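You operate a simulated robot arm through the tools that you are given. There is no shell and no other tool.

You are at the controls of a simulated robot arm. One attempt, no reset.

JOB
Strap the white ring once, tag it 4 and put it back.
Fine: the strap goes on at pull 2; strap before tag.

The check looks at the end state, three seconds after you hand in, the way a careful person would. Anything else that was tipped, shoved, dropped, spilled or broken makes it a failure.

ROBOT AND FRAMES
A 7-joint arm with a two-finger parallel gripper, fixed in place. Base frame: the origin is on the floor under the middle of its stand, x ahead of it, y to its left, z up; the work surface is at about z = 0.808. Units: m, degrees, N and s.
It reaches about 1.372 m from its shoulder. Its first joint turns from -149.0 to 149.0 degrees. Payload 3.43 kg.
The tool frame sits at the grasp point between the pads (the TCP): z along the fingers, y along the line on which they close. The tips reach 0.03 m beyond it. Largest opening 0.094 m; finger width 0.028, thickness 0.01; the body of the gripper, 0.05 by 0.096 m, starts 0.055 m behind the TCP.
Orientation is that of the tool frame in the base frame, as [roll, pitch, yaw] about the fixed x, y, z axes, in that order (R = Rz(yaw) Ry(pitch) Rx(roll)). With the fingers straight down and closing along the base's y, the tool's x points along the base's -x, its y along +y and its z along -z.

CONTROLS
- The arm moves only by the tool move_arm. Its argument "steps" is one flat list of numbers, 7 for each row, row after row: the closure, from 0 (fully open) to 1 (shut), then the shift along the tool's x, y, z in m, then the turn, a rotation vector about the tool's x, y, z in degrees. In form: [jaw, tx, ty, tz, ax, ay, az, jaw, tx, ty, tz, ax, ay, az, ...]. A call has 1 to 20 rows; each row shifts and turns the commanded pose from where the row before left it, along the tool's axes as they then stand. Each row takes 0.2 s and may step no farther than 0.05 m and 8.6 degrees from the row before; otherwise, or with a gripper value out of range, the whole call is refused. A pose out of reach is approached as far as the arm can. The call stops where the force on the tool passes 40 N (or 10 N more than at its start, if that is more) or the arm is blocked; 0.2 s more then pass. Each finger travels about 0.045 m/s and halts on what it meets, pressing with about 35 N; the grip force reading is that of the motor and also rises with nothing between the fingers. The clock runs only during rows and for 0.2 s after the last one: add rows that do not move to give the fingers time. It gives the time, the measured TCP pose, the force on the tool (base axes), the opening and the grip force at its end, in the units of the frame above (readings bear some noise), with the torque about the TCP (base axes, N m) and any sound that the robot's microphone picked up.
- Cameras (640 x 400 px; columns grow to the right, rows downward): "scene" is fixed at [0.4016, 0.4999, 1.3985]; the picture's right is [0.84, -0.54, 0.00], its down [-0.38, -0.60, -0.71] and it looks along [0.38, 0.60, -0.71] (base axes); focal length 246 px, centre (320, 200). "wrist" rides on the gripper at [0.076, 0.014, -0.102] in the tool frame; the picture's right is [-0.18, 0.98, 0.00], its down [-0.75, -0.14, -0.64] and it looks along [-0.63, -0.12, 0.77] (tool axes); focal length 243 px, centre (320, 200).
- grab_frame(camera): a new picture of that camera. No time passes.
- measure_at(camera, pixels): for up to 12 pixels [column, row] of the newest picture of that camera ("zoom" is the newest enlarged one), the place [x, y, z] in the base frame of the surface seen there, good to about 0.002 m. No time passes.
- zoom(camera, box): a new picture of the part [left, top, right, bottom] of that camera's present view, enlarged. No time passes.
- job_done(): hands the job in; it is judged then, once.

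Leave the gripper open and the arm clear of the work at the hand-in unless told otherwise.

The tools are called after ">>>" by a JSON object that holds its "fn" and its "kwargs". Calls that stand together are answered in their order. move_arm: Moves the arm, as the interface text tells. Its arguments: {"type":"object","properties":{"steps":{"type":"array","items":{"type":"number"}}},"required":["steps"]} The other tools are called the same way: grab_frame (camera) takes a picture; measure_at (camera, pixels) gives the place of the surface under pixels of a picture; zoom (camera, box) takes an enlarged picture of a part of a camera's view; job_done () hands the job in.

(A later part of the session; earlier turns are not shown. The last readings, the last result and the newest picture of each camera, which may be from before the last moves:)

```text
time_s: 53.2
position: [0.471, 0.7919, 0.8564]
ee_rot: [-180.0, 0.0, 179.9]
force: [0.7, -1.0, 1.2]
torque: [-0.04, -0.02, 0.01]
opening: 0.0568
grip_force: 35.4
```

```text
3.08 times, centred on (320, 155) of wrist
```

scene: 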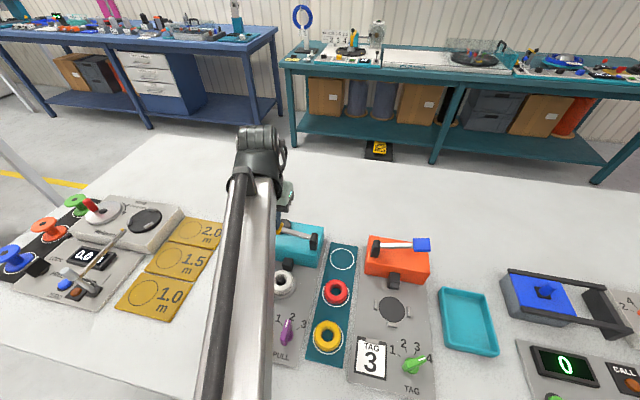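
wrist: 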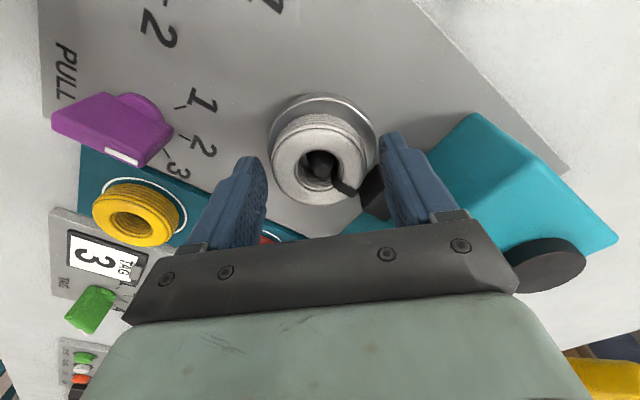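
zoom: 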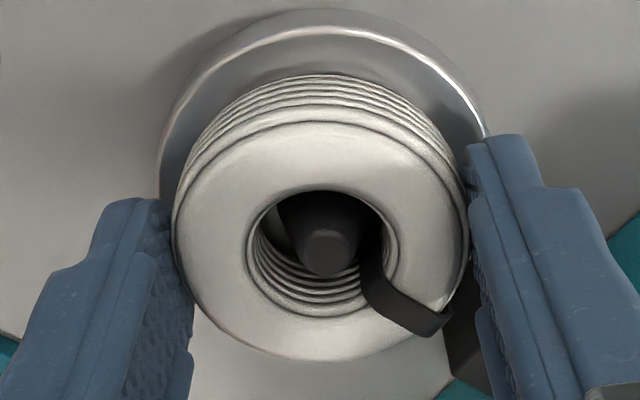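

Gripped at 56.8 mm with 35 N. I'll lift it off the cone to z≈1.03.

>>> {"fn": "move_arm", "kwargs": {"steps": [0.5, 0, 0, -0.012, 0, 0, 0, 0.5, 0, 0, -0.02, 0, 0, 0, 0.5, 0, 0, -0.03, 0, 0, 0, 0.5, 0, 0, -0.04, 0, 0, 0, 0.5, 0, 0, -0.04, 0, 0, 0, 0.5, 0, 0, -0.03, 0, 0, 0, 0.5, 0, 0, 0, 0, 0, 0]}}

>>> {"fn": "grab_frame", "kwargs": {"camera": "wrist"}}

```text
time_s: 54.8
position: [0.4719, 0.7931, 1.0307]
ee_rot: [179.9, 0.0, 180.0]
force: [-0.5, -0.4, -1.0]
torque: [-0.02, 0.0, -0.02]
opening: 0.0567
grip_force: 35.3
```

```text
taken
```

wrist: 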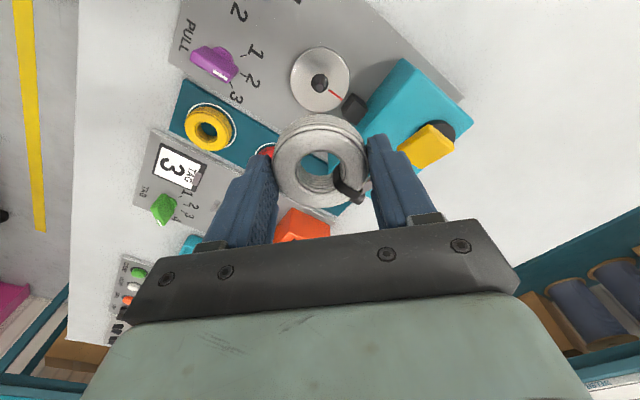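

The strapped ring is in hand and the turntable stayed in place. I'll carry it 0.27 m right to above the tag nest, keeping the same heading so the strap still faces the head side.

>>> {"fn": "move_arm", "kwargs": {"steps": [0.5, -0.0319, -0.0319, 0, 0, 0, 0, 0.5, -0.0319, -0.0319, 0, 0, 0, 0, 0.5, -0.0319, -0.0319, 0, 0, 0, 0, 0.5, -0.0319, -0.0319, 0, 0, 0, 0, 0.5, -0.0319, -0.0319, 0, 0, 0, 0, 0.5, -0.0319, -0.0319, 0, 0, 0, 0, 0.5, 0, 0, 0, 0, 0, 0]}}

>>> {"fn": "grab_frame", "kwargs": {"camera": "wrist"}}

>>> {"fn": "zoom", "kwargs": {"camera": "wrist", "box": [260, 10, 400, 130]}}

```text
time_s: 56.4
position: [0.6652, 0.5969, 1.0307]
ee_rot: [179.9, 0.0, -180.0]
force: [-0.3, 0.3, -1.8]
torque: [0.02, -0.01, -0.03]
opening: 0.0566
grip_force: 35.1
```

```text
taken
```

wrist: 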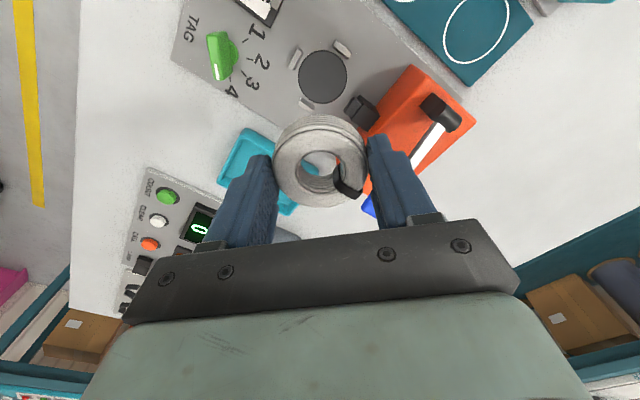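

```text
3.33 times, centred on (330, 70) of wrist
```

zoom: 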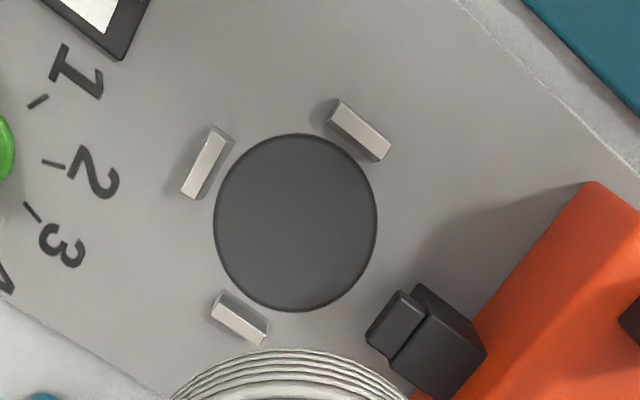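

The dark nest disc, the three stops and the head are all in view. I'll measure the disc edges and stops, and then the ring's rim in the same camera.

>>> {"fn": "measure_at", "kwargs": {"camera": "zoom", "pixels": [[217, 220], [375, 220], [297, 137], [297, 308], [240, 158], [352, 286], [237, 282], [355, 160], [208, 160], [357, 130], [238, 312], [385, 325]]}}

>>> {"fn": "zoom", "kwargs": {"camera": "wrist", "box": [260, 105, 380, 215]}}

>>> {"fn": "measure_at", "kwargs": {"camera": "zoom", "pixels": [[165, 235], [480, 225], [320, 95], [328, 362], [182, 160], [440, 322], [460, 155], [210, 330], [228, 230], [420, 200], [318, 165], [340, 320]]}}

```text
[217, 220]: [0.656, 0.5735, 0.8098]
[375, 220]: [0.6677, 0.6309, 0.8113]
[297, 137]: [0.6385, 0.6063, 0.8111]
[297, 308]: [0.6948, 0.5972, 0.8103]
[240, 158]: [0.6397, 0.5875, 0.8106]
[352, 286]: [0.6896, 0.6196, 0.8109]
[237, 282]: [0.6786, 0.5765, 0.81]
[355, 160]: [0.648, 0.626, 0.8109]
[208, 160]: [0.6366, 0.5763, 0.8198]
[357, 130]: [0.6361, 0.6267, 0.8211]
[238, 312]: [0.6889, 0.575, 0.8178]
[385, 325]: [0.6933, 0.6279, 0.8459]
```

```text
3.64 times, centred on (320, 160) of wrist
```

zoom: 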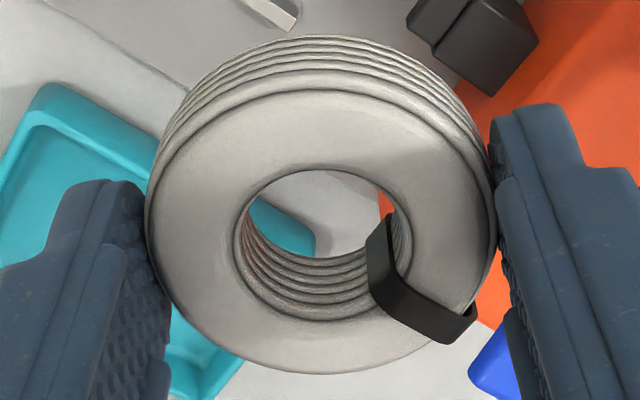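

```text
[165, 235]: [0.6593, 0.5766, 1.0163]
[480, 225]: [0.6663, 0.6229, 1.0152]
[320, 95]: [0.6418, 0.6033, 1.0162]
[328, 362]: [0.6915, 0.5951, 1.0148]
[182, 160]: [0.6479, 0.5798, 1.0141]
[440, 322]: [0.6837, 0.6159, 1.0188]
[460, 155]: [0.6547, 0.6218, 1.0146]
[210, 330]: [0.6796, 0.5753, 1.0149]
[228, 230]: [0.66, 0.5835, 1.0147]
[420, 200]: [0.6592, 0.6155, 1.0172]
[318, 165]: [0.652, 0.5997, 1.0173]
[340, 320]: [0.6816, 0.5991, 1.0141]
```

By the wrist camera the nest centre is (0.664, 0.602) and the ring's is (0.6657, 0.5988). I'll shift −1.6 mm in x and +3.4 mm in y, and lower 0.15 m to check above the stops.

>>> {"fn": "move_arm", "kwargs": {"steps": [0.5, 0.0016, 0.0034, 0.03, 0, 0, 0, 0.5, 0, 0, 0.04, 0, 0, 0, 0.5, 0, 0, 0.04, 0, 0, 0, 0.5, 0, 0, 0.03, 0, 0, 0, 0.5, 0, 0, 0.01, 0, 0, 0, 0.5, 0, 0, 0, 0, 0, 0]}}

>>> {"fn": "grab_frame", "kwargs": {"camera": "wrist"}}

>>> {"fn": "zoom", "kwargs": {"camera": "wrist", "box": [240, 70, 400, 220]}}

```text
time_s: 57.8
position: [0.6625, 0.6048, 0.8807]
ee_rot: [180.0, 0.0, 180.0]
force: [-0.4, -0.1, -1.2]
torque: [0.02, 0.02, 0.02]
opening: 0.0566
grip_force: 35.5
```

```text
taken
```

wrist: 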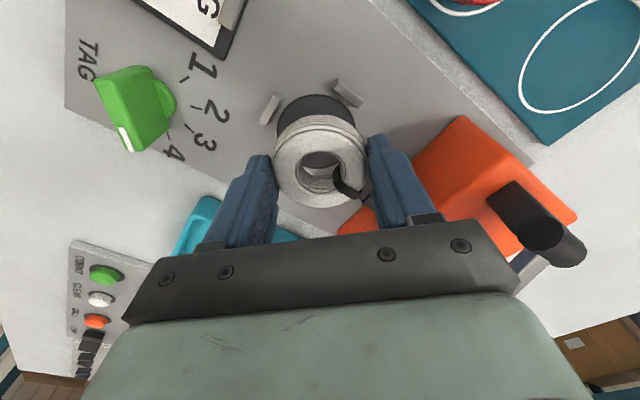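

```text
2.67 times, centred on (320, 145) of wrist
```

zoom: 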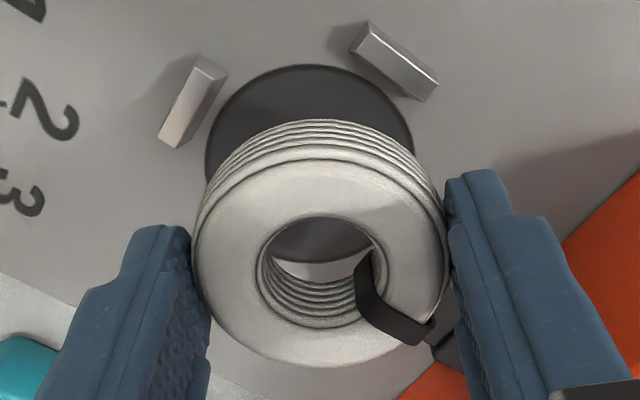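

The nest disc now appears about 3 mm to the other side, so the earlier reading was taken before the arm had settled. I'll measure again here.

>>> {"fn": "measure_at", "kwargs": {"camera": "zoom", "pixels": [[209, 150], [410, 145], [308, 68], [245, 85], [375, 85], [205, 68], [395, 55], [203, 250], [440, 245], [320, 165], [325, 358], [325, 225]]}}

>>> {"fn": "move_arm", "kwargs": {"steps": [0.5, 0, 0, 0, 0, 0, 0]}}

```text
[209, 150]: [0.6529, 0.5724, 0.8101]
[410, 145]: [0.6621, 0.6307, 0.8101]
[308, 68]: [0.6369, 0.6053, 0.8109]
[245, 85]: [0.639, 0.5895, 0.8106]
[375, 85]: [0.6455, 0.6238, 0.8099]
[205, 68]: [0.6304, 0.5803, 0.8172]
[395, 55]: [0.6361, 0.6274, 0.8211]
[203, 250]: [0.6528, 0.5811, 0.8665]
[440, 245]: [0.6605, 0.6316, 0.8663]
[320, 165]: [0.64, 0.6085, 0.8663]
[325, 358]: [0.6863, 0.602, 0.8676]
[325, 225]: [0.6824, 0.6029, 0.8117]
```

```text
time_s: 58.2
position: [0.6614, 0.6034, 0.8811]
ee_rot: [-180.0, -0.1, -179.9]
force: [-0.7, 0.7, -1.3]
torque: [0.0, 0.0, 0.04]
opening: 0.0567
grip_force: 35.0
```

Settled readings put the ring about 3.5 mm too far in +y relative to the nest. I'll shift back −3.4 mm in y and +0.8 mm in x, lower 10 mm, wait to settle, and look again.

>>> {"fn": "move_arm", "kwargs": {"steps": [0.5, -0.0008, -0.0034, 0, 0, 0, 0, 0.5, 0, 0, 0.005, 0, 0, 0, 0.5, 0, 0, 0.005, 0, 0, 0, 0.5, 0, 0, 0, 0, 0, 0, 0.5, 0, 0, 0, 0, 0, 0, 0.5, 0, 0, 0, 0, 0, 0]}}

>>> {"fn": "zoom", "kwargs": {"camera": "wrist", "box": [240, 70, 400, 220]}}

>>> {"fn": "measure_at", "kwargs": {"camera": "zoom", "pixels": [[205, 155], [425, 150], [315, 75], [245, 95], [385, 95], [203, 250], [440, 245], [320, 165], [325, 358], [200, 75], [400, 60], [180, 120]]}}

```text
time_s: 59.6
position: [0.6626, 0.6004, 0.8709]
ee_rot: [-179.9, 0.0, 180.0]
force: [0.1, -0.1, -0.7]
torque: [-0.03, 0.03, -0.02]
opening: 0.0565
grip_force: 34.8
```

```text
2.67 times, centred on (320, 145) of wrist
```

zoom: 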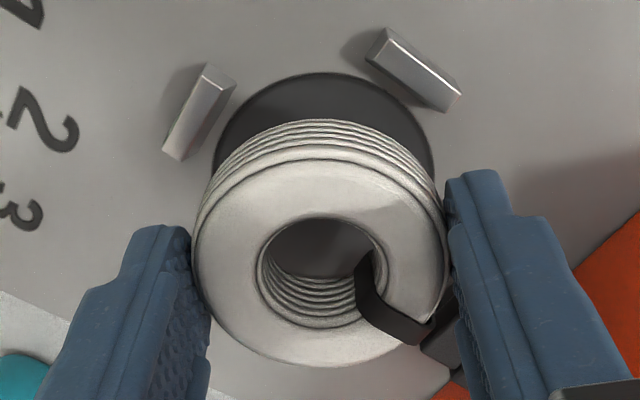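

```text
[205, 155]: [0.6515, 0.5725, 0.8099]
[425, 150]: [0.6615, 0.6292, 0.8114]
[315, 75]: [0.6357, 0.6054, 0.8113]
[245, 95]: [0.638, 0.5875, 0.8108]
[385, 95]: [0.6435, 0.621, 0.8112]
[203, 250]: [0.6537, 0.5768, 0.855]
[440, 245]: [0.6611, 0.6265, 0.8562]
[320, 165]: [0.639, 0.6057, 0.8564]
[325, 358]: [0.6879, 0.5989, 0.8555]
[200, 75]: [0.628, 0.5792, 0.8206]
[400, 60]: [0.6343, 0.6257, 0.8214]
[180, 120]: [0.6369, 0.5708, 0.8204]
```

The nest disc is now centred on the ring to within about 1 mm. I'll lower 21 mm, then 1 mm steps.

>>> {"fn": "move_arm", "kwargs": {"steps": [0.5, 0, 0, 0.008, 0, 0, 0, 0.5, 0, 0, 0.008, 0, 0, 0, 0.5, 0, 0, 0.005, 0, 0, 0, 0.5, 0, 0, 0.001, 0, 0, 0, 0.5, 0, 0, 0, 0, 0, 0]}}

>>> {"fn": "zoom", "kwargs": {"camera": "wrist", "box": [240, 70, 400, 220]}}

```text
time_s: 60.8
position: [0.662, 0.5998, 0.8484]
ee_rot: [-180.0, 0.0, -179.9]
force: [-1.2, -0.4, -1.1]
torque: [-0.04, 0.01, 0.03]
opening: 0.0567
grip_force: 35.8
```

```text
2.67 times, centred on (320, 145) of wrist
```

zoom: 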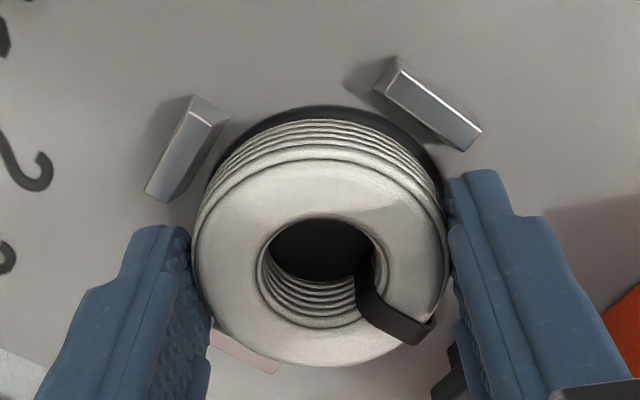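

It's well placed between the stops with no contact yet. Continuing in 1 mm steps.

>>> {"fn": "move_arm", "kwargs": {"steps": [0.5, 0, 0, 0.001, 0, 0, 0, 0.5, 0, 0, 0.001, 0, 0, 0, 0.5, 0, 0, 0, 0, 0, 0]}}

```text
time_s: 61.6
position: [0.6633, 0.5991, 0.8458]
ee_rot: [180.0, 0.0, 179.9]
force: [-0.3, -0.3, 7.7]
torque: [-0.07, 0.1, -0.08]
opening: 0.0567
grip_force: 35.1
```

8 N of contact means the ring is down. I'll ease 0.5 mm, open, and rise to z≈1.04.

>>> {"fn": "move_arm", "kwargs": {"steps": [0.5, 0, 0, -0.0005, 0, 0, 0, 0.24, 0, 0, 0, 0, 0, 0, 0.24, 0, 0, 0, 0, 0, 0, 0.24, 0, 0, -0.015, 0, 0, 0, 0.24, 0, 0, -0.035, 0, 0, 0, 0.24, 0, 0, -0.045, 0, 0, 0, 0.24, 0, 0, -0.045, 0, 0, 0, 0.24, 0, 0, -0.045, 0, 0, 0, 0.24, 0, 0, 0, 0, 0, 0, 0.24, 0, 0, 0, 0, 0, 0]}}

>>> {"fn": "grab_frame", "kwargs": {"camera": "wrist"}}

>>> {"fn": "zoom", "kwargs": {"camera": "wrist", "box": [260, 10, 400, 150]}}

```text
time_s: 63.8
position: [0.6634, 0.6003, 1.0303]
ee_rot: [-179.9, 0.0, -180.0]
force: [0.4, 0.4, 0.4]
torque: [-0.01, 0.01, 0.01]
opening: 0.0712
grip_force: 0.0
```

```text
taken
```

wrist: 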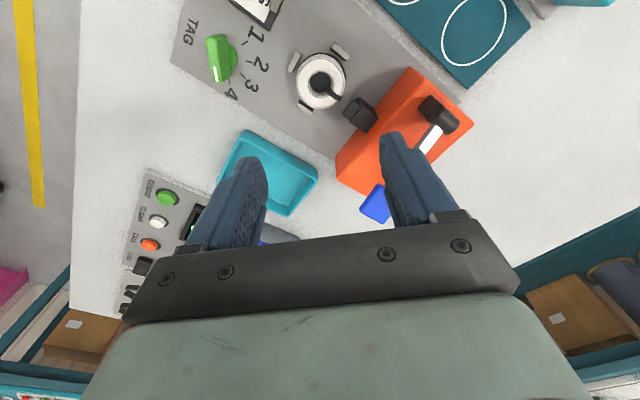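

```text
2.86 times, centred on (330, 80) of wrist
```

zoom: 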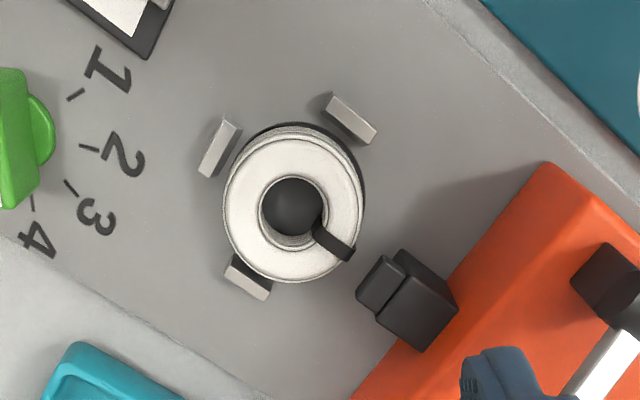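

The ring sits in the nest with the strap facing the tag head. I'll measure its centre against the nest before tagging.

>>> {"fn": "measure_at", "kwargs": {"camera": "zoom", "pixels": [[227, 205], [360, 205], [295, 137], [290, 279], [245, 155], [340, 260], [245, 255], [345, 158], [217, 155], [352, 120], [240, 285], [378, 285]]}}

```text
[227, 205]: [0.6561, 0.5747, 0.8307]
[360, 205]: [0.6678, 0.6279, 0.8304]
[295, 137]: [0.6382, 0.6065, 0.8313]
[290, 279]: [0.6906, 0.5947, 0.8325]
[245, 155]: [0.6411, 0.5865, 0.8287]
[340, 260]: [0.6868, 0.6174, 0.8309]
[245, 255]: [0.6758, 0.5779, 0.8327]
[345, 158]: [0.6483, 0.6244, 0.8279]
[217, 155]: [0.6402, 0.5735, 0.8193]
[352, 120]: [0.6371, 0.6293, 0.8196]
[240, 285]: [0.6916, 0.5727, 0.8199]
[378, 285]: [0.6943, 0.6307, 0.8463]
```

The ring's centre (0.663, 0.601) is within about 1 mm of the nest centre. Next is the tag lever. I'll close the fingers and move above the blue handle near (0.762, 0.648), staying at z≈1.03.

>>> {"fn": "move_arm", "kwargs": {"steps": [1, -0.0329, 0.0158, 0, 0, 0, 0, 1, -0.0329, 0.0158, 0, 0, 0, 0, 1, -0.0329, 0.0158, 0, 0, 0, 0, 1, 0, 0, 0, 0, 0, 0, 1, 0, 0, 0, 0, 0, 0, 1, 0, 0, 0, 0, 0, 0]}}

>>> {"fn": "grab_frame", "kwargs": {"camera": "wrist"}}

>>> {"fn": "zoom", "kwargs": {"camera": "wrist", "box": [230, 40, 410, 180]}}

```text
time_s: 65.2
position: [0.7606, 0.6472, 1.0297]
ee_rot: [-180.0, 0.1, 180.0]
force: [0.3, 0.1, 0.3]
torque: [0.01, -0.01, 0.02]
opening: 0.0
grip_force: 32.8
```

```text
taken
```

wrist: 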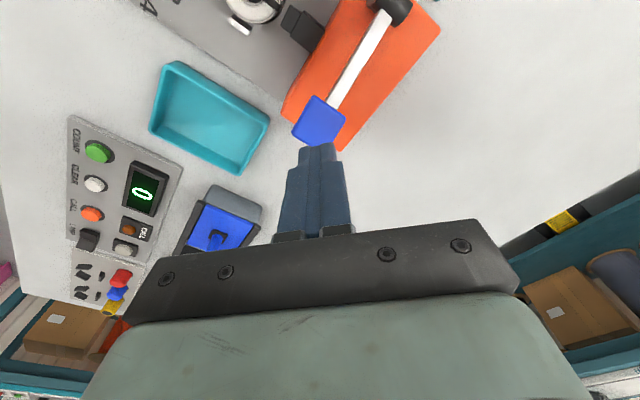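

```text
2.86 times, centred on (320, 110) of wrist
```

zoom: 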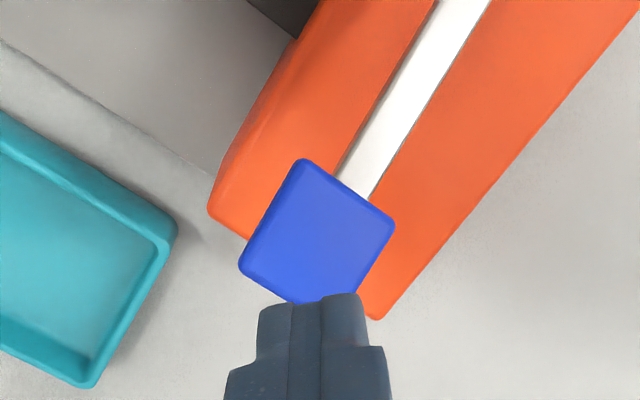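

I'll measure the blue handle's corners to centre the press.

>>> {"fn": "measure_at", "kwargs": {"camera": "zoom", "pixels": [[303, 165], [388, 228], [246, 262], [345, 290], [318, 235], [300, 295], [360, 270], [275, 215], [345, 195]]}}

```text
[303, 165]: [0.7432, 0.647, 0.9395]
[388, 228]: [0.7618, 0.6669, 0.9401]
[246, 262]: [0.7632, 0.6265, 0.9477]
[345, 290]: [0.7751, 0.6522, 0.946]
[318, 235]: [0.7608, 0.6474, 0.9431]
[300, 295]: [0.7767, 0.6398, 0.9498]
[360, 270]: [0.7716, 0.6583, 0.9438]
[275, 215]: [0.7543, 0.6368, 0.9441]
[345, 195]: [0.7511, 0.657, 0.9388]
```

The handle centre is (0.7625, 0.6467), about 2 mm off. I'll lower to it and press down in small steps. The strap lever tripped near TCP z≈0.922.

>>> {"fn": "move_arm", "kwargs": {"steps": [1, -0.0015, -0.0005, 0.025, 0, 0, 0, 1, 0, 0, 0.025, 0, 0, 0, 1, 0, 0, 0.006, 0, 0, 0, 1, 0, 0, 0.006, 0, 0, 0, 1, 0, 0, 0.006, 0, 0, 0, 1, 0, 0, 0.006, 0, 0, 0, 1, 0, 0, 0.006, 0, 0, 0, 1, 0, 0, 0.006, 0, 0, 0, 1, 0, 0, 0, 0, 0, 0]}}

>>> {"fn": "grab_frame", "kwargs": {"camera": "wrist"}}

```text
time_s: 67.2
position: [0.7638, 0.6454, 0.9433]
ee_rot: [-179.9, 0.0, 179.9]
force: [0.7, 0.5, 0.0]
torque: [-0.02, -0.03, -0.02]
opening: 0.0
grip_force: 33.0
```

```text
taken
```

wrist: 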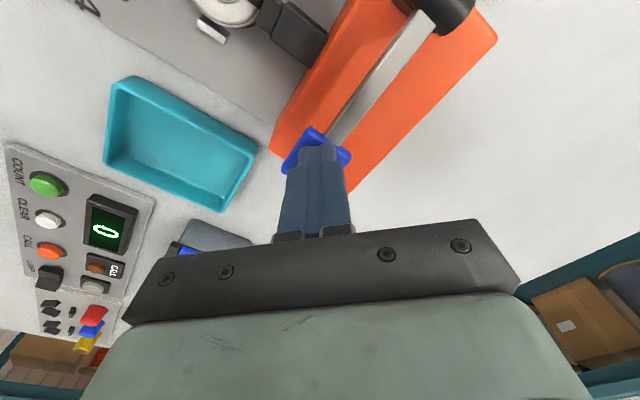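

The lever is about horizontal and follows the tips. I'll press on in 4 mm and then 3 mm steps.

>>> {"fn": "move_arm", "kwargs": {"steps": [1, 0, 0, 0.004, 0, 0, 0, 1, 0, 0, 0.004, 0, 0, 0, 1, 0, 0, 0.004, 0, 0, 0, 1, 0, 0, 0.003, 0, 0, 0, 1, 0, 0, 0, 0, 0, 0]}}

>>> {"fn": "grab_frame", "kwargs": {"camera": "wrist"}}

```text
time_s: 68.4
position: [0.7636, 0.6463, 0.9299]
ee_rot: [180.0, 0.0, -180.0]
force: [-1.1, 0.2, 1.9]
torque: [0.06, 0.07, 0.01]
opening: 0.0001
grip_force: 32.8
```

```text
taken
```

wrist: 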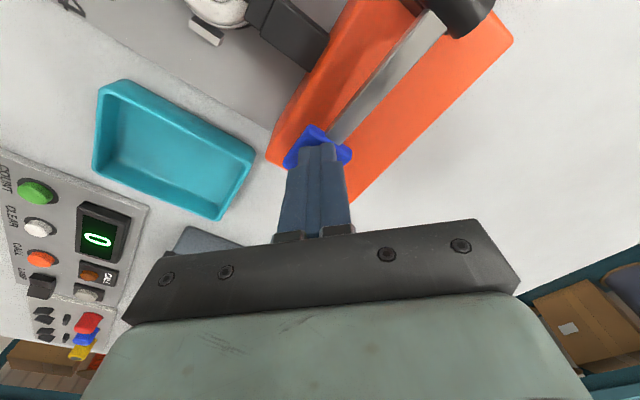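

No trip yet at z 0.930. A few more 3 mm steps.

>>> {"fn": "move_arm", "kwargs": {"steps": [1, 0, 0, 0.003, 0, 0, 0, 1, 0, 0, 0.003, 0, 0, 0, 1, 0, 0, 0.003, 0, 0, 0, 1, 0, 0, 0, 0, 0, 0]}}

>>> {"fn": "grab_frame", "kwargs": {"camera": "wrist"}}

>>> {"fn": "zoom", "kwargs": {"camera": "wrist", "box": [150, 0, 350, 120]}}

```text
time_s: 69.4
position: [0.7628, 0.6466, 0.922]
ee_rot: [179.9, 0.2, -180.0]
force: [0.6, 3.5, 19.1]
torque: [0.18, 0.27, -0.05]
opening: 0.0
grip_force: 32.9
```

```text
taken
```

wrist: 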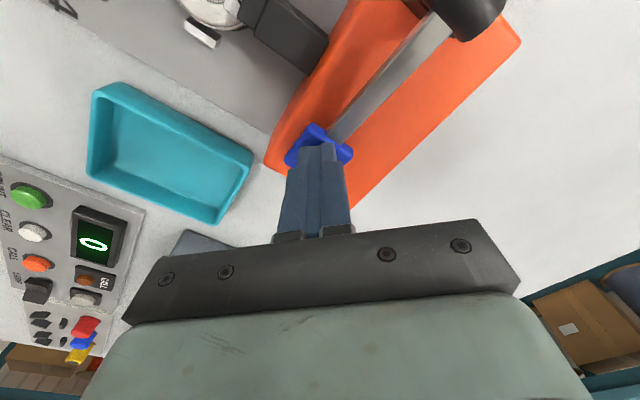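

```text
3.20 times, centred on (250, 60) of wrist
```

zoom: 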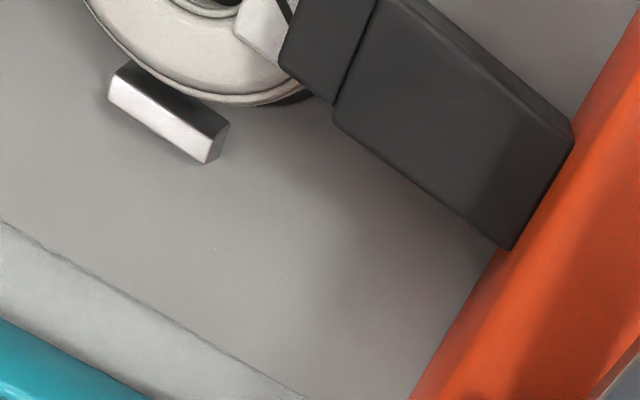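

The lever reached its stop at 19 N, and something white appears on the ring by the head, which looks like the tag. I'll rise straight up and look.

>>> {"fn": "move_arm", "kwargs": {"steps": [1, 0, 0, -0.01, 0, 0, 0, 1, 0, 0, -0.02, 0, 0, 0, 1, 0, 0, -0.03, 0, 0, 0, 1, 0, 0, -0.04, 0, 0, 0, 1, 0, 0, -0.01, 0, 0, 0, 1, 0, 0, 0, 0, 0, 0]}}

>>> {"fn": "grab_frame", "kwargs": {"camera": "wrist"}}

>>> {"fn": "grab_frame", "kwargs": {"camera": "scene"}}

>>> {"fn": "zoom", "kwargs": {"camera": "wrist", "box": [180, 0, 380, 140]}}

```text
time_s: 70.8
position: [0.7633, 0.6448, 1.0301]
ee_rot: [-179.9, 0.0, 179.9]
force: [1.1, 0.8, -0.1]
torque: [0.02, -0.02, 0.01]
opening: 0.0
grip_force: 33.2
```

```text
taken
```

wrist: 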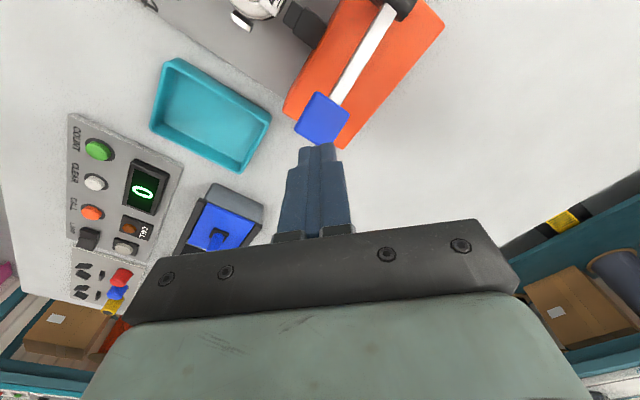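

```text
taken
```

scene: 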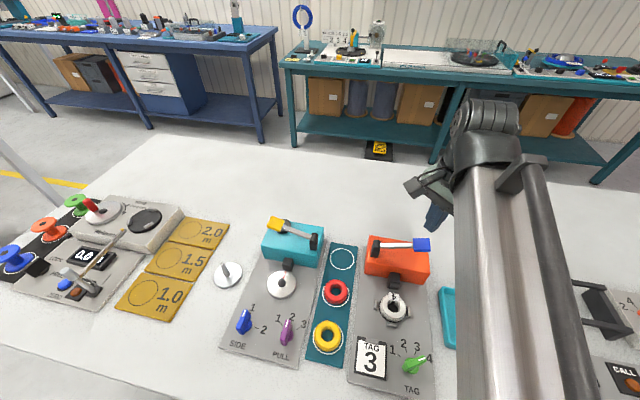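

```text
2.86 times, centred on (280, 70) of wrist
```

zoom: 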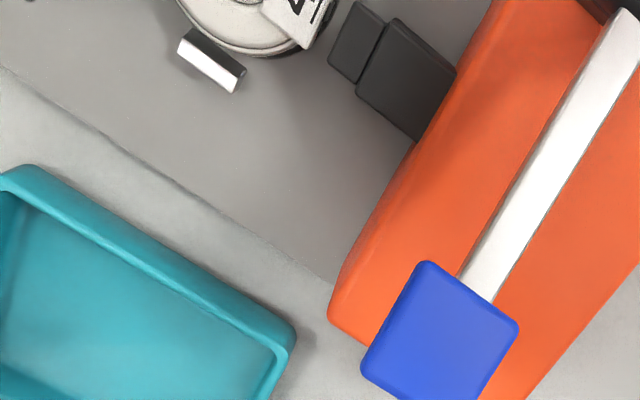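

The lever has sprung back and a tag with "4" is on the ring. I'll look at the ring closely in the scene camera.

>>> {"fn": "zoom", "kwargs": {"camera": "scene", "box": [365, 265, 425, 335]}}

>>> {"fn": "zoom", "kwargs": {"camera": "scene", "box": [225, 200, 365, 370]}}

```text
5.71 times, centred on (395, 300) of scene
```

zoom: 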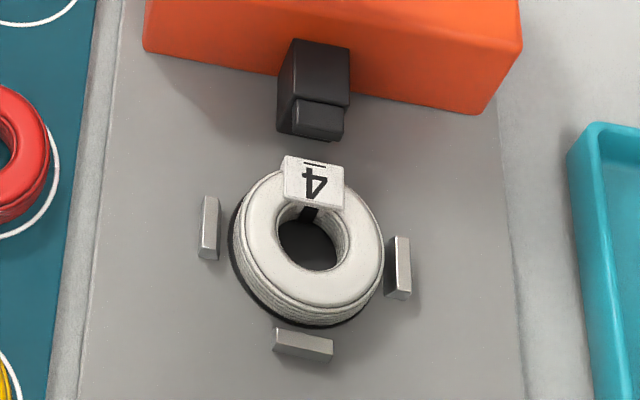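

```text
2.35 times, centred on (295, 285) of scene
```

zoom: 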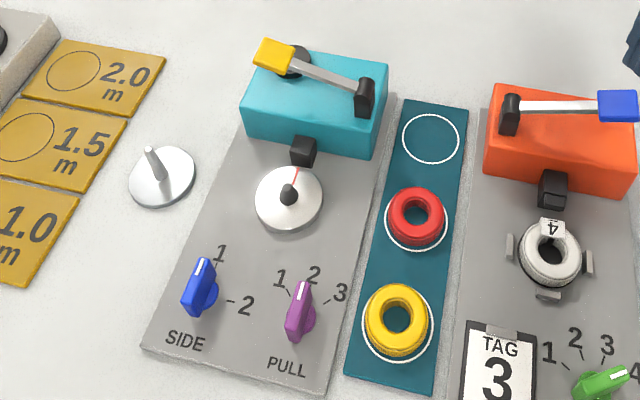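

A single tag 4 is on, over the strap. I'll measure the tag's corners to be sure the fingers clear it when I grip.

>>> {"fn": "zoom", "kwargs": {"camera": "scene", "box": [377, 285, 409, 325]}}

```text
10.00 times, centred on (393, 305) of scene
```

zoom: 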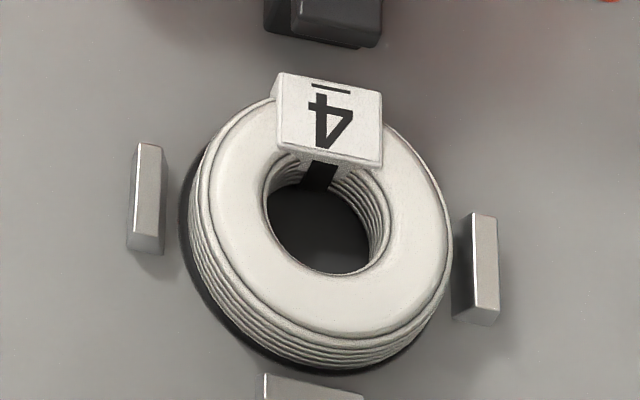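

>>> {"fn": "measure_at", "kwargs": {"camera": "zoom", "pixels": [[285, 80], [376, 97], [378, 160], [282, 140], [330, 115], [205, 190], [445, 230], [325, 330], [255, 110], [410, 140], [320, 225], [220, 150]]}}

```text
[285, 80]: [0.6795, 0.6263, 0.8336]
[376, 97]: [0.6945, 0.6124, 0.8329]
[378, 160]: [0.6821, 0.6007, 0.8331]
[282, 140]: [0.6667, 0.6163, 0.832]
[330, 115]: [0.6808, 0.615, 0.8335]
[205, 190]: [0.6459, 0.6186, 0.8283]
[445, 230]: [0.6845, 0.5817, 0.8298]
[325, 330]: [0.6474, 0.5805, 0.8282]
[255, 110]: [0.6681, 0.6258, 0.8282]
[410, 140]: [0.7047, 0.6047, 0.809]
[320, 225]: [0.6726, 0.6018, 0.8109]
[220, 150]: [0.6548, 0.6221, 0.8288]
```

The tag spans about ±10 mm across and stays within the ring's outer radius. The same diagonal grasp turned 2° more keeps the finger off the tag corner and still clears the stops by about 4 mm. I'll return above the ring and look.

>>> {"fn": "move_arm", "kwargs": {"steps": [0.24, 0.0334, -0.01563, 0, 0, 0, 0, 0.24, 0.0334, -0.01563, 0, 0, 0, 0, 0.24, 0.0334, -0.01563, 0, 0, 0, -2, 0.24, 0, 0, 0, 0, 0, 0, 0.24, 0, 0, 0, 0, 0, 0, 0.24, 0, 0, 0, 0, 0, 0]}}

>>> {"fn": "zoom", "kwargs": {"camera": "wrist", "box": [260, 10, 400, 150]}}

>>> {"fn": "measure_at", "kwargs": {"camera": "zoom", "pixels": [[230, 205], [358, 205], [295, 140], [290, 277], [245, 160], [245, 252], [345, 160], [330, 215], [350, 240], [325, 265], [305, 230], [217, 155]]}}

```text
time_s: 72.2
position: [0.6629, 0.5979, 1.03]
ee_rot: [-179.9, 0.0, -178.1]
force: [-0.3, 0.1, -0.1]
torque: [0.02, -0.02, 0.02]
opening: 0.0713
grip_force: 0.0
```

```text
2.86 times, centred on (330, 80) of wrist
```

zoom: 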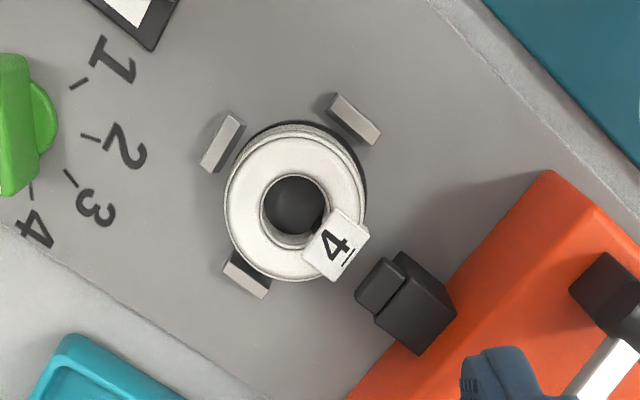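

```text
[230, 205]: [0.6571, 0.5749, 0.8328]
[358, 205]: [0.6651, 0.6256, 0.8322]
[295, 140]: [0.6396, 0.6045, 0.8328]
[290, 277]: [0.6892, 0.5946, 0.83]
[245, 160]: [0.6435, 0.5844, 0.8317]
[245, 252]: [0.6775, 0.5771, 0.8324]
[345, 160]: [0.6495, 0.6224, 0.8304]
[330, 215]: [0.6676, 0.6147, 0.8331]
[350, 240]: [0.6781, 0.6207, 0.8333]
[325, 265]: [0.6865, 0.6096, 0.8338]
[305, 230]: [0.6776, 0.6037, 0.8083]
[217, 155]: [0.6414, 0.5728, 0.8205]
```

The ring centre is about 1.4 mm to +y of the tool axis. I'll correct, descend 0.14 m, settle, and check the fingers against the tag and stops.

>>> {"fn": "move_arm", "kwargs": {"steps": [0.24, 0, 0.0014, 0.03, 0, 0, 0, 0.24, 0, 0, 0.04, 0, 0, 0, 0.24, 0, 0, 0.04, 0, 0, 0, 0.24, 0, 0, 0.03, 0, 0, 0, 0.24, 0, 0, 0, 0, 0, 0, 0.24, 0, 0, 0, 0, 0, 0]}}

>>> {"fn": "grab_frame", "kwargs": {"camera": "wrist"}}

>>> {"fn": "zoom", "kwargs": {"camera": "wrist", "box": [230, 70, 410, 220]}}

```text
time_s: 73.6
position: [0.6636, 0.6, 0.8892]
ee_rot: [180.0, 0.0, -178.0]
force: [0.0, 0.5, 0.4]
torque: [0.01, 0.03, 0.0]
opening: 0.0713
grip_force: 0.0
```

```text
taken
```

wrist: 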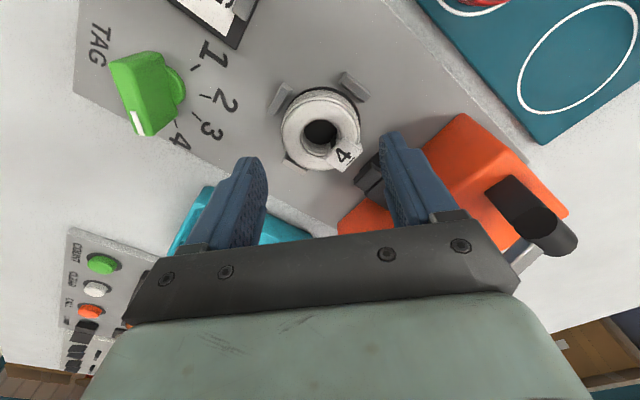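

```text
2.67 times, centred on (320, 145) of wrist
```

zoom: 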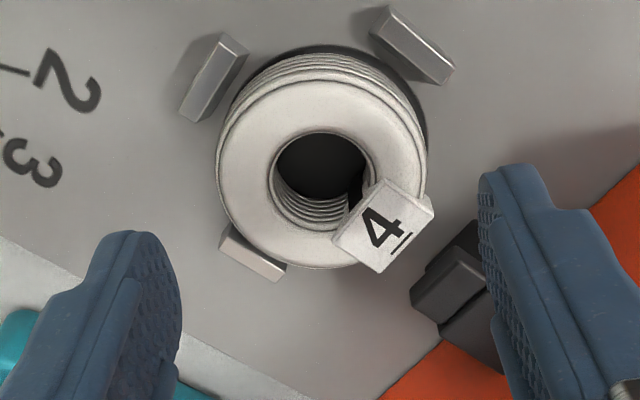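

I'll measure the tag's corners from here: right (428,207), bottom (380,268), left (337,237), top (386,183).

>>> {"fn": "measure_at", "kwargs": {"camera": "zoom", "pixels": [[428, 207], [380, 268], [338, 238], [386, 184], [222, 165], [424, 160], [320, 85], [315, 260], [240, 230], [400, 100], [240, 100], [215, 85]]}}

```text
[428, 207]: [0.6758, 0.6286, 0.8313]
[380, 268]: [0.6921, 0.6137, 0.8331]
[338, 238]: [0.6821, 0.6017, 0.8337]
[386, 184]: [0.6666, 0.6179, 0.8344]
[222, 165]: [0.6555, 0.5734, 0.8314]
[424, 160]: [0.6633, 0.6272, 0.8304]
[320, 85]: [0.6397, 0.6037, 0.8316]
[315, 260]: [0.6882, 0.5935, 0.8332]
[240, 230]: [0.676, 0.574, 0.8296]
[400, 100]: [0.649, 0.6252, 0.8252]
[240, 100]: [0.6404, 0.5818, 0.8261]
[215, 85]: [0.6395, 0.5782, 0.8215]
```

The tag's right corner is right at the ring's outer radius, so I want a bit more margin. I'll measure the nearby stop's end at (450,72)/(438,83) and the lower-left stop at (230,230) to see how much further I can turn.

>>> {"fn": "measure_at", "kwargs": {"camera": "zoom", "pixels": [[450, 68], [440, 80], [392, 12], [372, 35], [430, 75], [225, 235], [250, 262], [275, 275], [245, 40], [190, 115], [215, 40], [205, 112]]}}

```text
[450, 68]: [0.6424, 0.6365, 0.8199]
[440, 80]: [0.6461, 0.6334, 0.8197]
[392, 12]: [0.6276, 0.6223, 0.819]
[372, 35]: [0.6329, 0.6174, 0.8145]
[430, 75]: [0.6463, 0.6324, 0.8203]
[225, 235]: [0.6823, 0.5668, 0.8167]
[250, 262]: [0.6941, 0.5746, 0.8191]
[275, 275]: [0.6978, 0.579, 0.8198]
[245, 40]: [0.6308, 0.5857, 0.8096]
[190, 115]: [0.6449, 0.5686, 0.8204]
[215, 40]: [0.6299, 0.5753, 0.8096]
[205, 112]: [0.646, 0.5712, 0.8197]
```

The stop's end is close to the finger's side, so I'll undo 1° of the extra turn and grip a little higher. At TCP z≈0.850 the tips are level with the stop tops, and there's still about 10 mm of grip.

>>> {"fn": "move_arm", "kwargs": {"steps": [0.24, 0, 0, 0.015, 0, 0, 1, 0.24, 0, 0, 0.014, 0, 0, 0, 0.24, 0, 0, 0.006, 0, 0, 0, 0.24, 0, 0, 0, 0, 0, 0, 0.24, 0, 0, 0, 0, 0, 0]}}

>>> {"fn": "grab_frame", "kwargs": {"camera": "wrist"}}

>>> {"fn": "zoom", "kwargs": {"camera": "wrist", "box": [230, 80, 410, 230]}}

```text
time_s: 74.8
position: [0.6642, 0.6003, 0.8561]
ee_rot: [-180.0, 0.0, -178.9]
force: [0.7, -0.4, -0.8]
torque: [-0.04, -0.02, -0.02]
opening: 0.0715
grip_force: 0.0
```

```text
taken
```

wrist: 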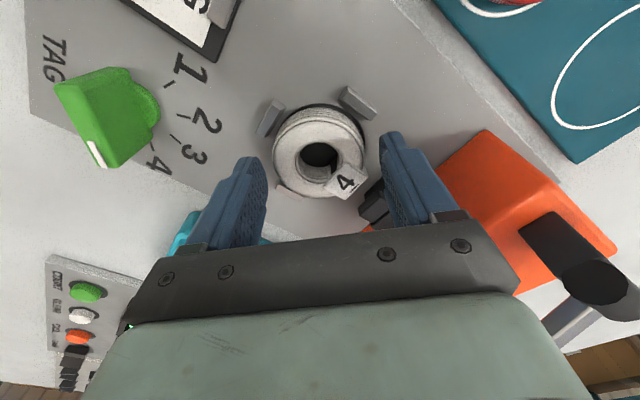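

```text
2.67 times, centred on (320, 155) of wrist
```

zoom: 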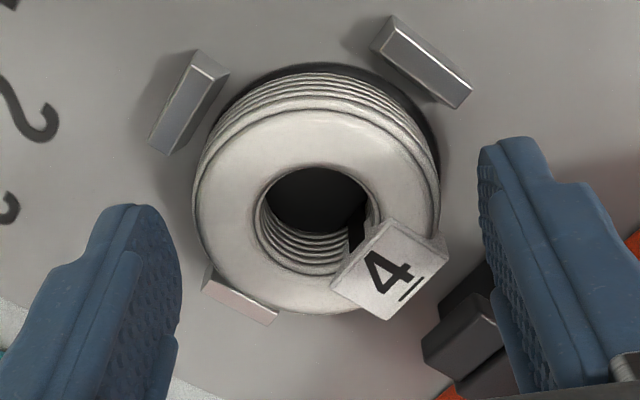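

I'll go down 5.5 mm more and close part-way to a 61 mm opening, to see how the right finger stands relative to the tag corner.

>>> {"fn": "move_arm", "kwargs": {"steps": [0.24, 0, 0, 0.003, 0, 0, 0, 0.24, 0, 0, 0.0025, 0, 0, 0, 0.35, 0, 0, 0, 0, 0, 0, 0.35, 0, 0, 0, 0, 0, 0, 0.35, 0, 0, 0, 0, 0, 0]}}

>>> {"fn": "zoom", "kwargs": {"camera": "wrist", "box": [230, 80, 410, 230]}}

```text
time_s: 76.0
position: [0.6647, 0.5997, 0.8501]
ee_rot: [-180.0, 0.0, -178.9]
force: [0.1, 0.9, -0.6]
torque: [-0.03, -0.01, -0.01]
opening: 0.0614
grip_force: 0.0
```

```text
2.67 times, centred on (320, 155) of wrist
```

zoom: 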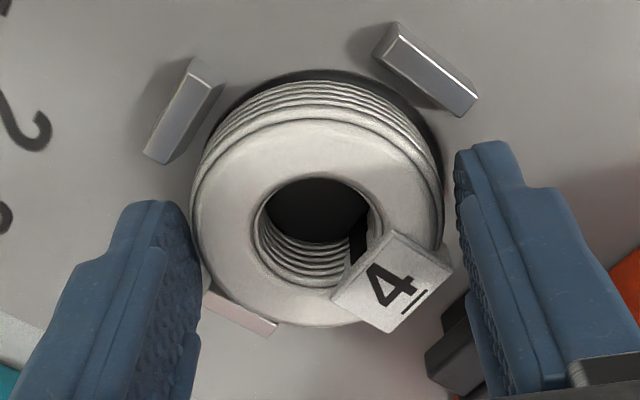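

Just a little gap remains on both sides. I'll close fully on the ring and read the opening, which should be about 57 mm.

>>> {"fn": "move_arm", "kwargs": {"steps": [0.5, 0, 0, 0, 0, 0, 0, 0.5, 0, 0, 0, 0, 0, 0, 0.5, 0, 0, 0, 0, 0, 0]}}

>>> {"fn": "zoom", "kwargs": {"camera": "wrist", "box": [230, 80, 410, 230]}}

```text
time_s: 76.8
position: [0.6631, 0.6018, 0.85]
ee_rot: [-179.9, 0.0, -179.0]
force: [-0.6, -1.0, 0.7]
torque: [0.01, -0.01, -0.02]
opening: 0.0568
grip_force: 34.9
```

```text
2.67 times, centred on (320, 155) of wrist
```

zoom: 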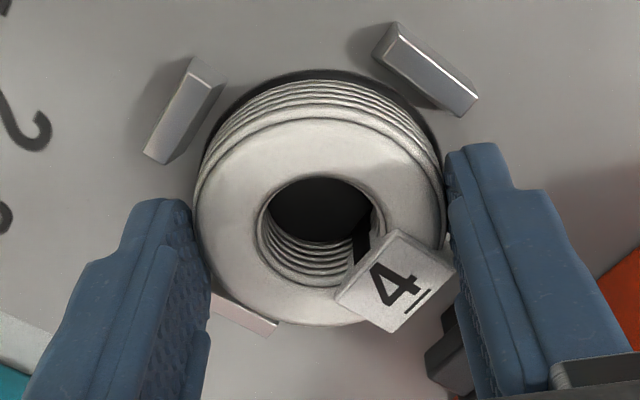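

It gripped at 56.8 mm, the ring itself, with the tag undisturbed. I'll lift straight up to z≈1.03.

>>> {"fn": "move_arm", "kwargs": {"steps": [0.5, 0, 0, -0.01, 0, 0, 0, 0.5, 0, 0, -0.02, 0, 0, 0, 0.5, 0, 0, -0.035, 0, 0, 0, 0.5, 0, 0, -0.04, 0, 0, 0, 0.5, 0, 0, -0.04, 0, 0, 0, 0.5, 0, 0, -0.035, 0, 0, 0, 0.5, 0, 0, 0, 0, 0, 0]}}

>>> {"fn": "grab_frame", "kwargs": {"camera": "wrist"}}

```text
time_s: 78.4
position: [0.6615, 0.6017, 1.0321]
ee_rot: [-180.0, -0.1, -178.9]
force: [0.3, -0.2, -0.7]
torque: [-0.01, 0.01, 0.01]
opening: 0.0568
grip_force: 35.2
```

```text
taken
```

wrist: 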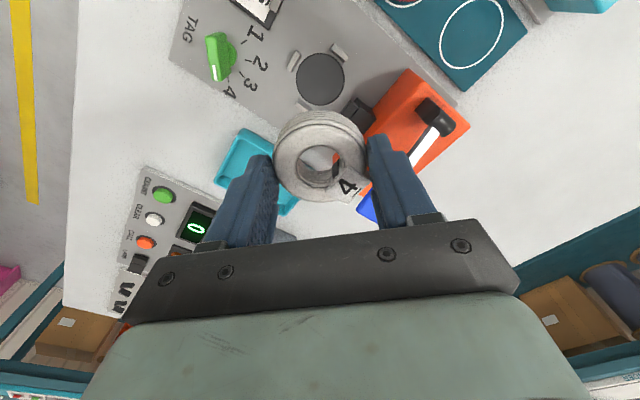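

The tagged ring is held securely. I'll turn to the station's heading (44°), move above the empty white circle, and let it settle.

>>> {"fn": "move_arm", "kwargs": {"steps": [0.5, 0, 0, 0, 0, 0, -7.35, 0.5, 0, 0, 0, 0, 0, -7.35, 0.5, 0, 0, 0, 0, 0, -7.35, 0.5, 0, 0, 0, 0, 0, -7.35, 0.5, 0, 0, 0, 0, 0, -7.35, 0.5, 0, 0, 0, 0, 0, -7.35, 0.5, -0.02795, 0.03318, 0, 0, 0, 0, 0.5, -0.02795, 0.03318, 0, 0, 0, 0, 0.5, -0.02795, 0.03318, 0, 0, 0, 0, 0.5, -0.02795, 0.03318, 0, 0, 0, 0, 0.5, 0, 0, 0, 0, 0, 0, 0.5, 0, 0, 0, 0, 0, 0, 0.5, 0, 0, 0, 0, 0, 0]}}

>>> {"fn": "grab_frame", "kwargs": {"camera": "wrist"}}

>>> {"fn": "zoom", "kwargs": {"camera": "wrist", "box": [270, 25, 380, 125]}}

```text
time_s: 81.2
position: [0.6482, 0.7744, 1.03]
ee_rot: [180.0, 0.0, -134.9]
force: [0.1, 0.0, -0.9]
torque: [0.04, 0.02, -0.04]
opening: 0.0566
grip_force: 35.2
```

```text
taken
```

wrist: 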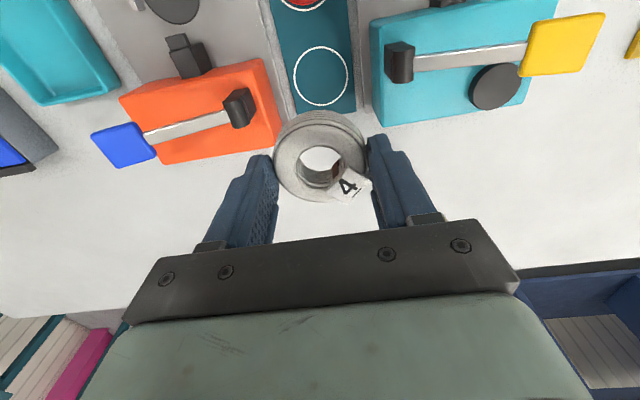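

```text
4.00 times, centred on (325, 75) of wrist
```

zoom: 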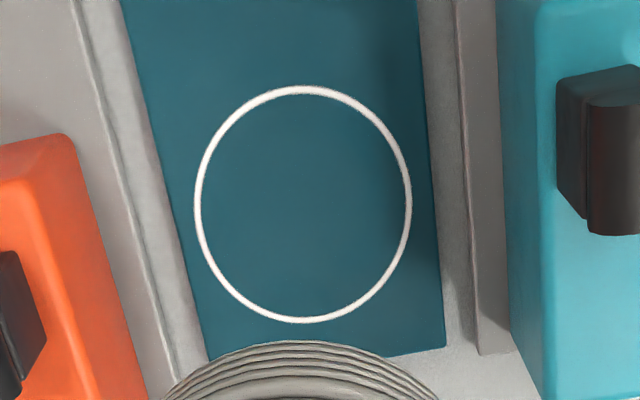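

I'll measure the circle here, and the held ring's rim, in the same camera.

>>> {"fn": "measure_at", "kwargs": {"camera": "zoom", "pixels": [[198, 205], [408, 205], [302, 90], [303, 319], [225, 130], [380, 285], [225, 280], [382, 130]]}}

>>> {"fn": "zoom", "kwargs": {"camera": "wrist", "box": [260, 105, 380, 215]}}

>>> {"fn": "measure_at", "kwargs": {"camera": "zoom", "pixels": [[165, 225], [480, 215], [320, 85], [300, 350], [182, 150], [460, 145], [210, 320], [228, 215], [318, 155], [318, 310]]}}

```text
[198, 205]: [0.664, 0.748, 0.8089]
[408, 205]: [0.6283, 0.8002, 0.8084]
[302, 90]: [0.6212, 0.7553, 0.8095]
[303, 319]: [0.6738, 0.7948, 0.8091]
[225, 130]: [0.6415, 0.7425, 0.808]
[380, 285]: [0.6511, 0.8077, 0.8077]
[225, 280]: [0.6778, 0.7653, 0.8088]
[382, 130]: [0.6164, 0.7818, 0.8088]
```

```text
3.64 times, centred on (320, 160) of wrist
```

zoom: 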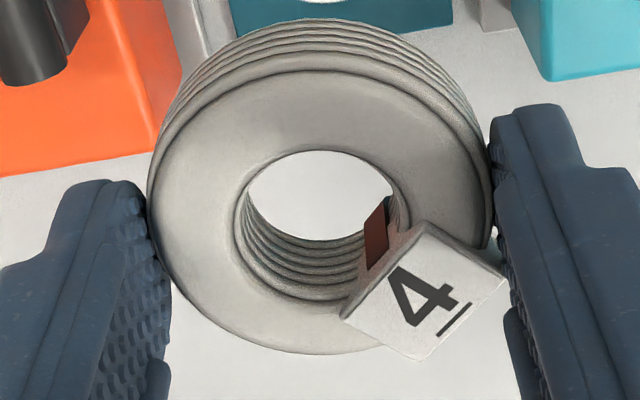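

```text
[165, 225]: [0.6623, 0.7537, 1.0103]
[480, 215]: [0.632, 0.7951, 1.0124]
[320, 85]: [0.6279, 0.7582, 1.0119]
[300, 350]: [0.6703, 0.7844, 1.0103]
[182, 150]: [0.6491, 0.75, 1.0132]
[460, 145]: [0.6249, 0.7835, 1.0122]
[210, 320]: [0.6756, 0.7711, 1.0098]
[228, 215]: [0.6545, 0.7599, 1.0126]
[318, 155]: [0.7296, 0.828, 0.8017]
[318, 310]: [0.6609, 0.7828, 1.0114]
```

The ring is lined up with the circle within about 1 mm. I'll lower 0.15 m, settle, and check.

>>> {"fn": "move_arm", "kwargs": {"steps": [0.5, 0, 0, 0.03, 0, 0, 0, 0.5, 0, 0, 0.04, 0, 0, 0, 0.5, 0, 0, 0.04, 0, 0, 0, 0.5, 0, 0, 0.03, 0, 0, 0, 0.5, 0, 0, 0.01, 0, 0, 0, 0.5, 0, 0, 0, 0, 0, 0, 0.5, 0, 0, 0, 0, 0, 0]}}

>>> {"fn": "grab_frame", "kwargs": {"camera": "wrist"}}

>>> {"fn": "zoom", "kwargs": {"camera": "wrist", "box": [240, 70, 400, 220]}}

```text
time_s: 82.8
position: [0.6491, 0.7742, 0.88]
ee_rot: [-180.0, -0.1, -134.9]
force: [-0.1, -0.4, -0.3]
torque: [-0.01, 0.02, 0.02]
opening: 0.0566
grip_force: 35.0
```

```text
taken
```

wrist: 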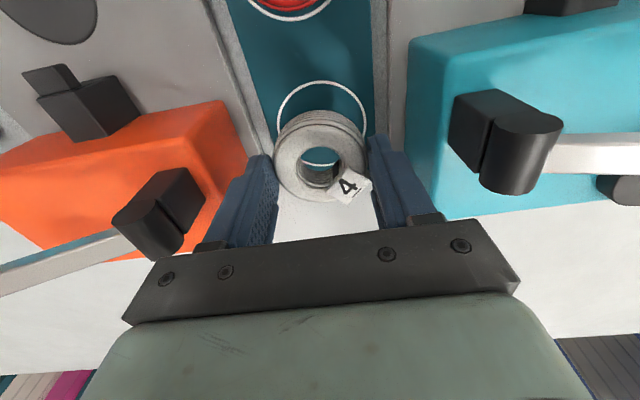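

```text
2.67 times, centred on (320, 145) of wrist
```

zoom: 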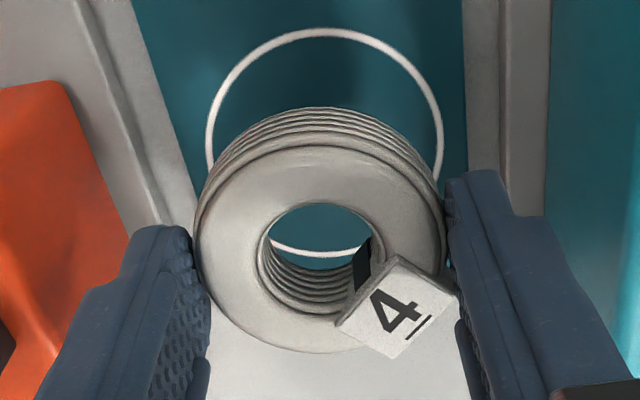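

I'll measure the circle's near and far points and the ring's near rim to confirm the fore-aft alignment.

>>> {"fn": "measure_at", "kwargs": {"camera": "zoom", "pixels": [[325, 32], [318, 253], [210, 150], [440, 150], [320, 155], [300, 345], [205, 225], [440, 220], [250, 60], [400, 60]]}}

```text
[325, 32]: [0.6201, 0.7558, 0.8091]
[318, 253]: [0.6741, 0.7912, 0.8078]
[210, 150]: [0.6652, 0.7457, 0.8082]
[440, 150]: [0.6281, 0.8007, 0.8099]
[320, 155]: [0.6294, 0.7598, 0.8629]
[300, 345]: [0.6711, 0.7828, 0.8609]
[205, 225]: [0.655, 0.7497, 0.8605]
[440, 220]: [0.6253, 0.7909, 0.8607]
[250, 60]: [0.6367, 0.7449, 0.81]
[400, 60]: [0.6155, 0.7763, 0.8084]
```

It's aligned within about 1.5 mm, inside a 5 mm margin. I'll lower 27 mm, then go in 1 mm steps to contact.

>>> {"fn": "move_arm", "kwargs": {"steps": [0.5, 0, 0, 0.01, 0, 0, 0, 0.5, 0, 0, 0.01, 0, 0, 0, 0.5, 0, 0, 0.006, 0, 0, 0, 0.5, 0, 0, 0.001, 0, 0, 0, 0.5, 0, 0, 0, 0, 0, 0, 0.5, 0, 0, 0, 0, 0, 0]}}

>>> {"fn": "zoom", "kwargs": {"camera": "wrist", "box": [240, 70, 400, 220]}}

```text
time_s: 84.2
position: [0.6487, 0.774, 0.8527]
ee_rot: [-180.0, 0.0, -134.9]
force: [-0.3, 0.4, -1.3]
torque: [0.0, -0.02, -0.03]
opening: 0.0569
grip_force: 35.4
```

```text
2.67 times, centred on (320, 145) of wrist
```

zoom: 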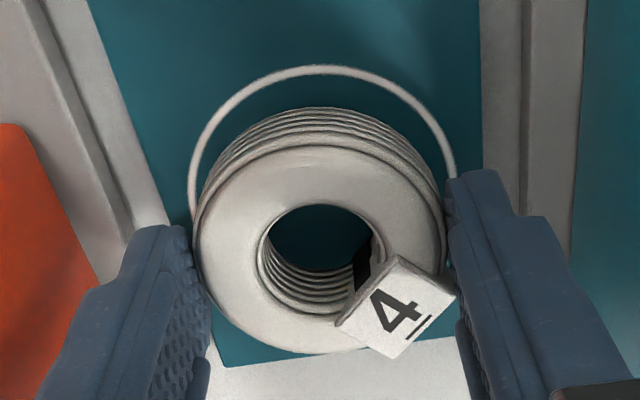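

The near-side gap looks slightly larger than it was at the start. I'll measure the circle's visible arc and the ring's bottom edge here.

>>> {"fn": "measure_at", "kwargs": {"camera": "zoom", "pixels": [[322, 69], [192, 185], [452, 165], [230, 105], [410, 105], [322, 112], [322, 148], [290, 350], [203, 225], [437, 220], [235, 170], [410, 165]]}}

```text
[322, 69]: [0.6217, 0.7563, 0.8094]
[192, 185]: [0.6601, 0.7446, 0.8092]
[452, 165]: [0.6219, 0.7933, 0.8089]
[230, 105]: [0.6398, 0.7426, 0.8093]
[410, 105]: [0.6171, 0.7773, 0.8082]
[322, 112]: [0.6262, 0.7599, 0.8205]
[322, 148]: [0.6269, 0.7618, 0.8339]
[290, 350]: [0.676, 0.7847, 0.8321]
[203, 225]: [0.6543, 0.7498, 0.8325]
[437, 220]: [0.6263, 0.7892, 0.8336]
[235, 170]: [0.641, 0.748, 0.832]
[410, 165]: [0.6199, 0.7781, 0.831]
```

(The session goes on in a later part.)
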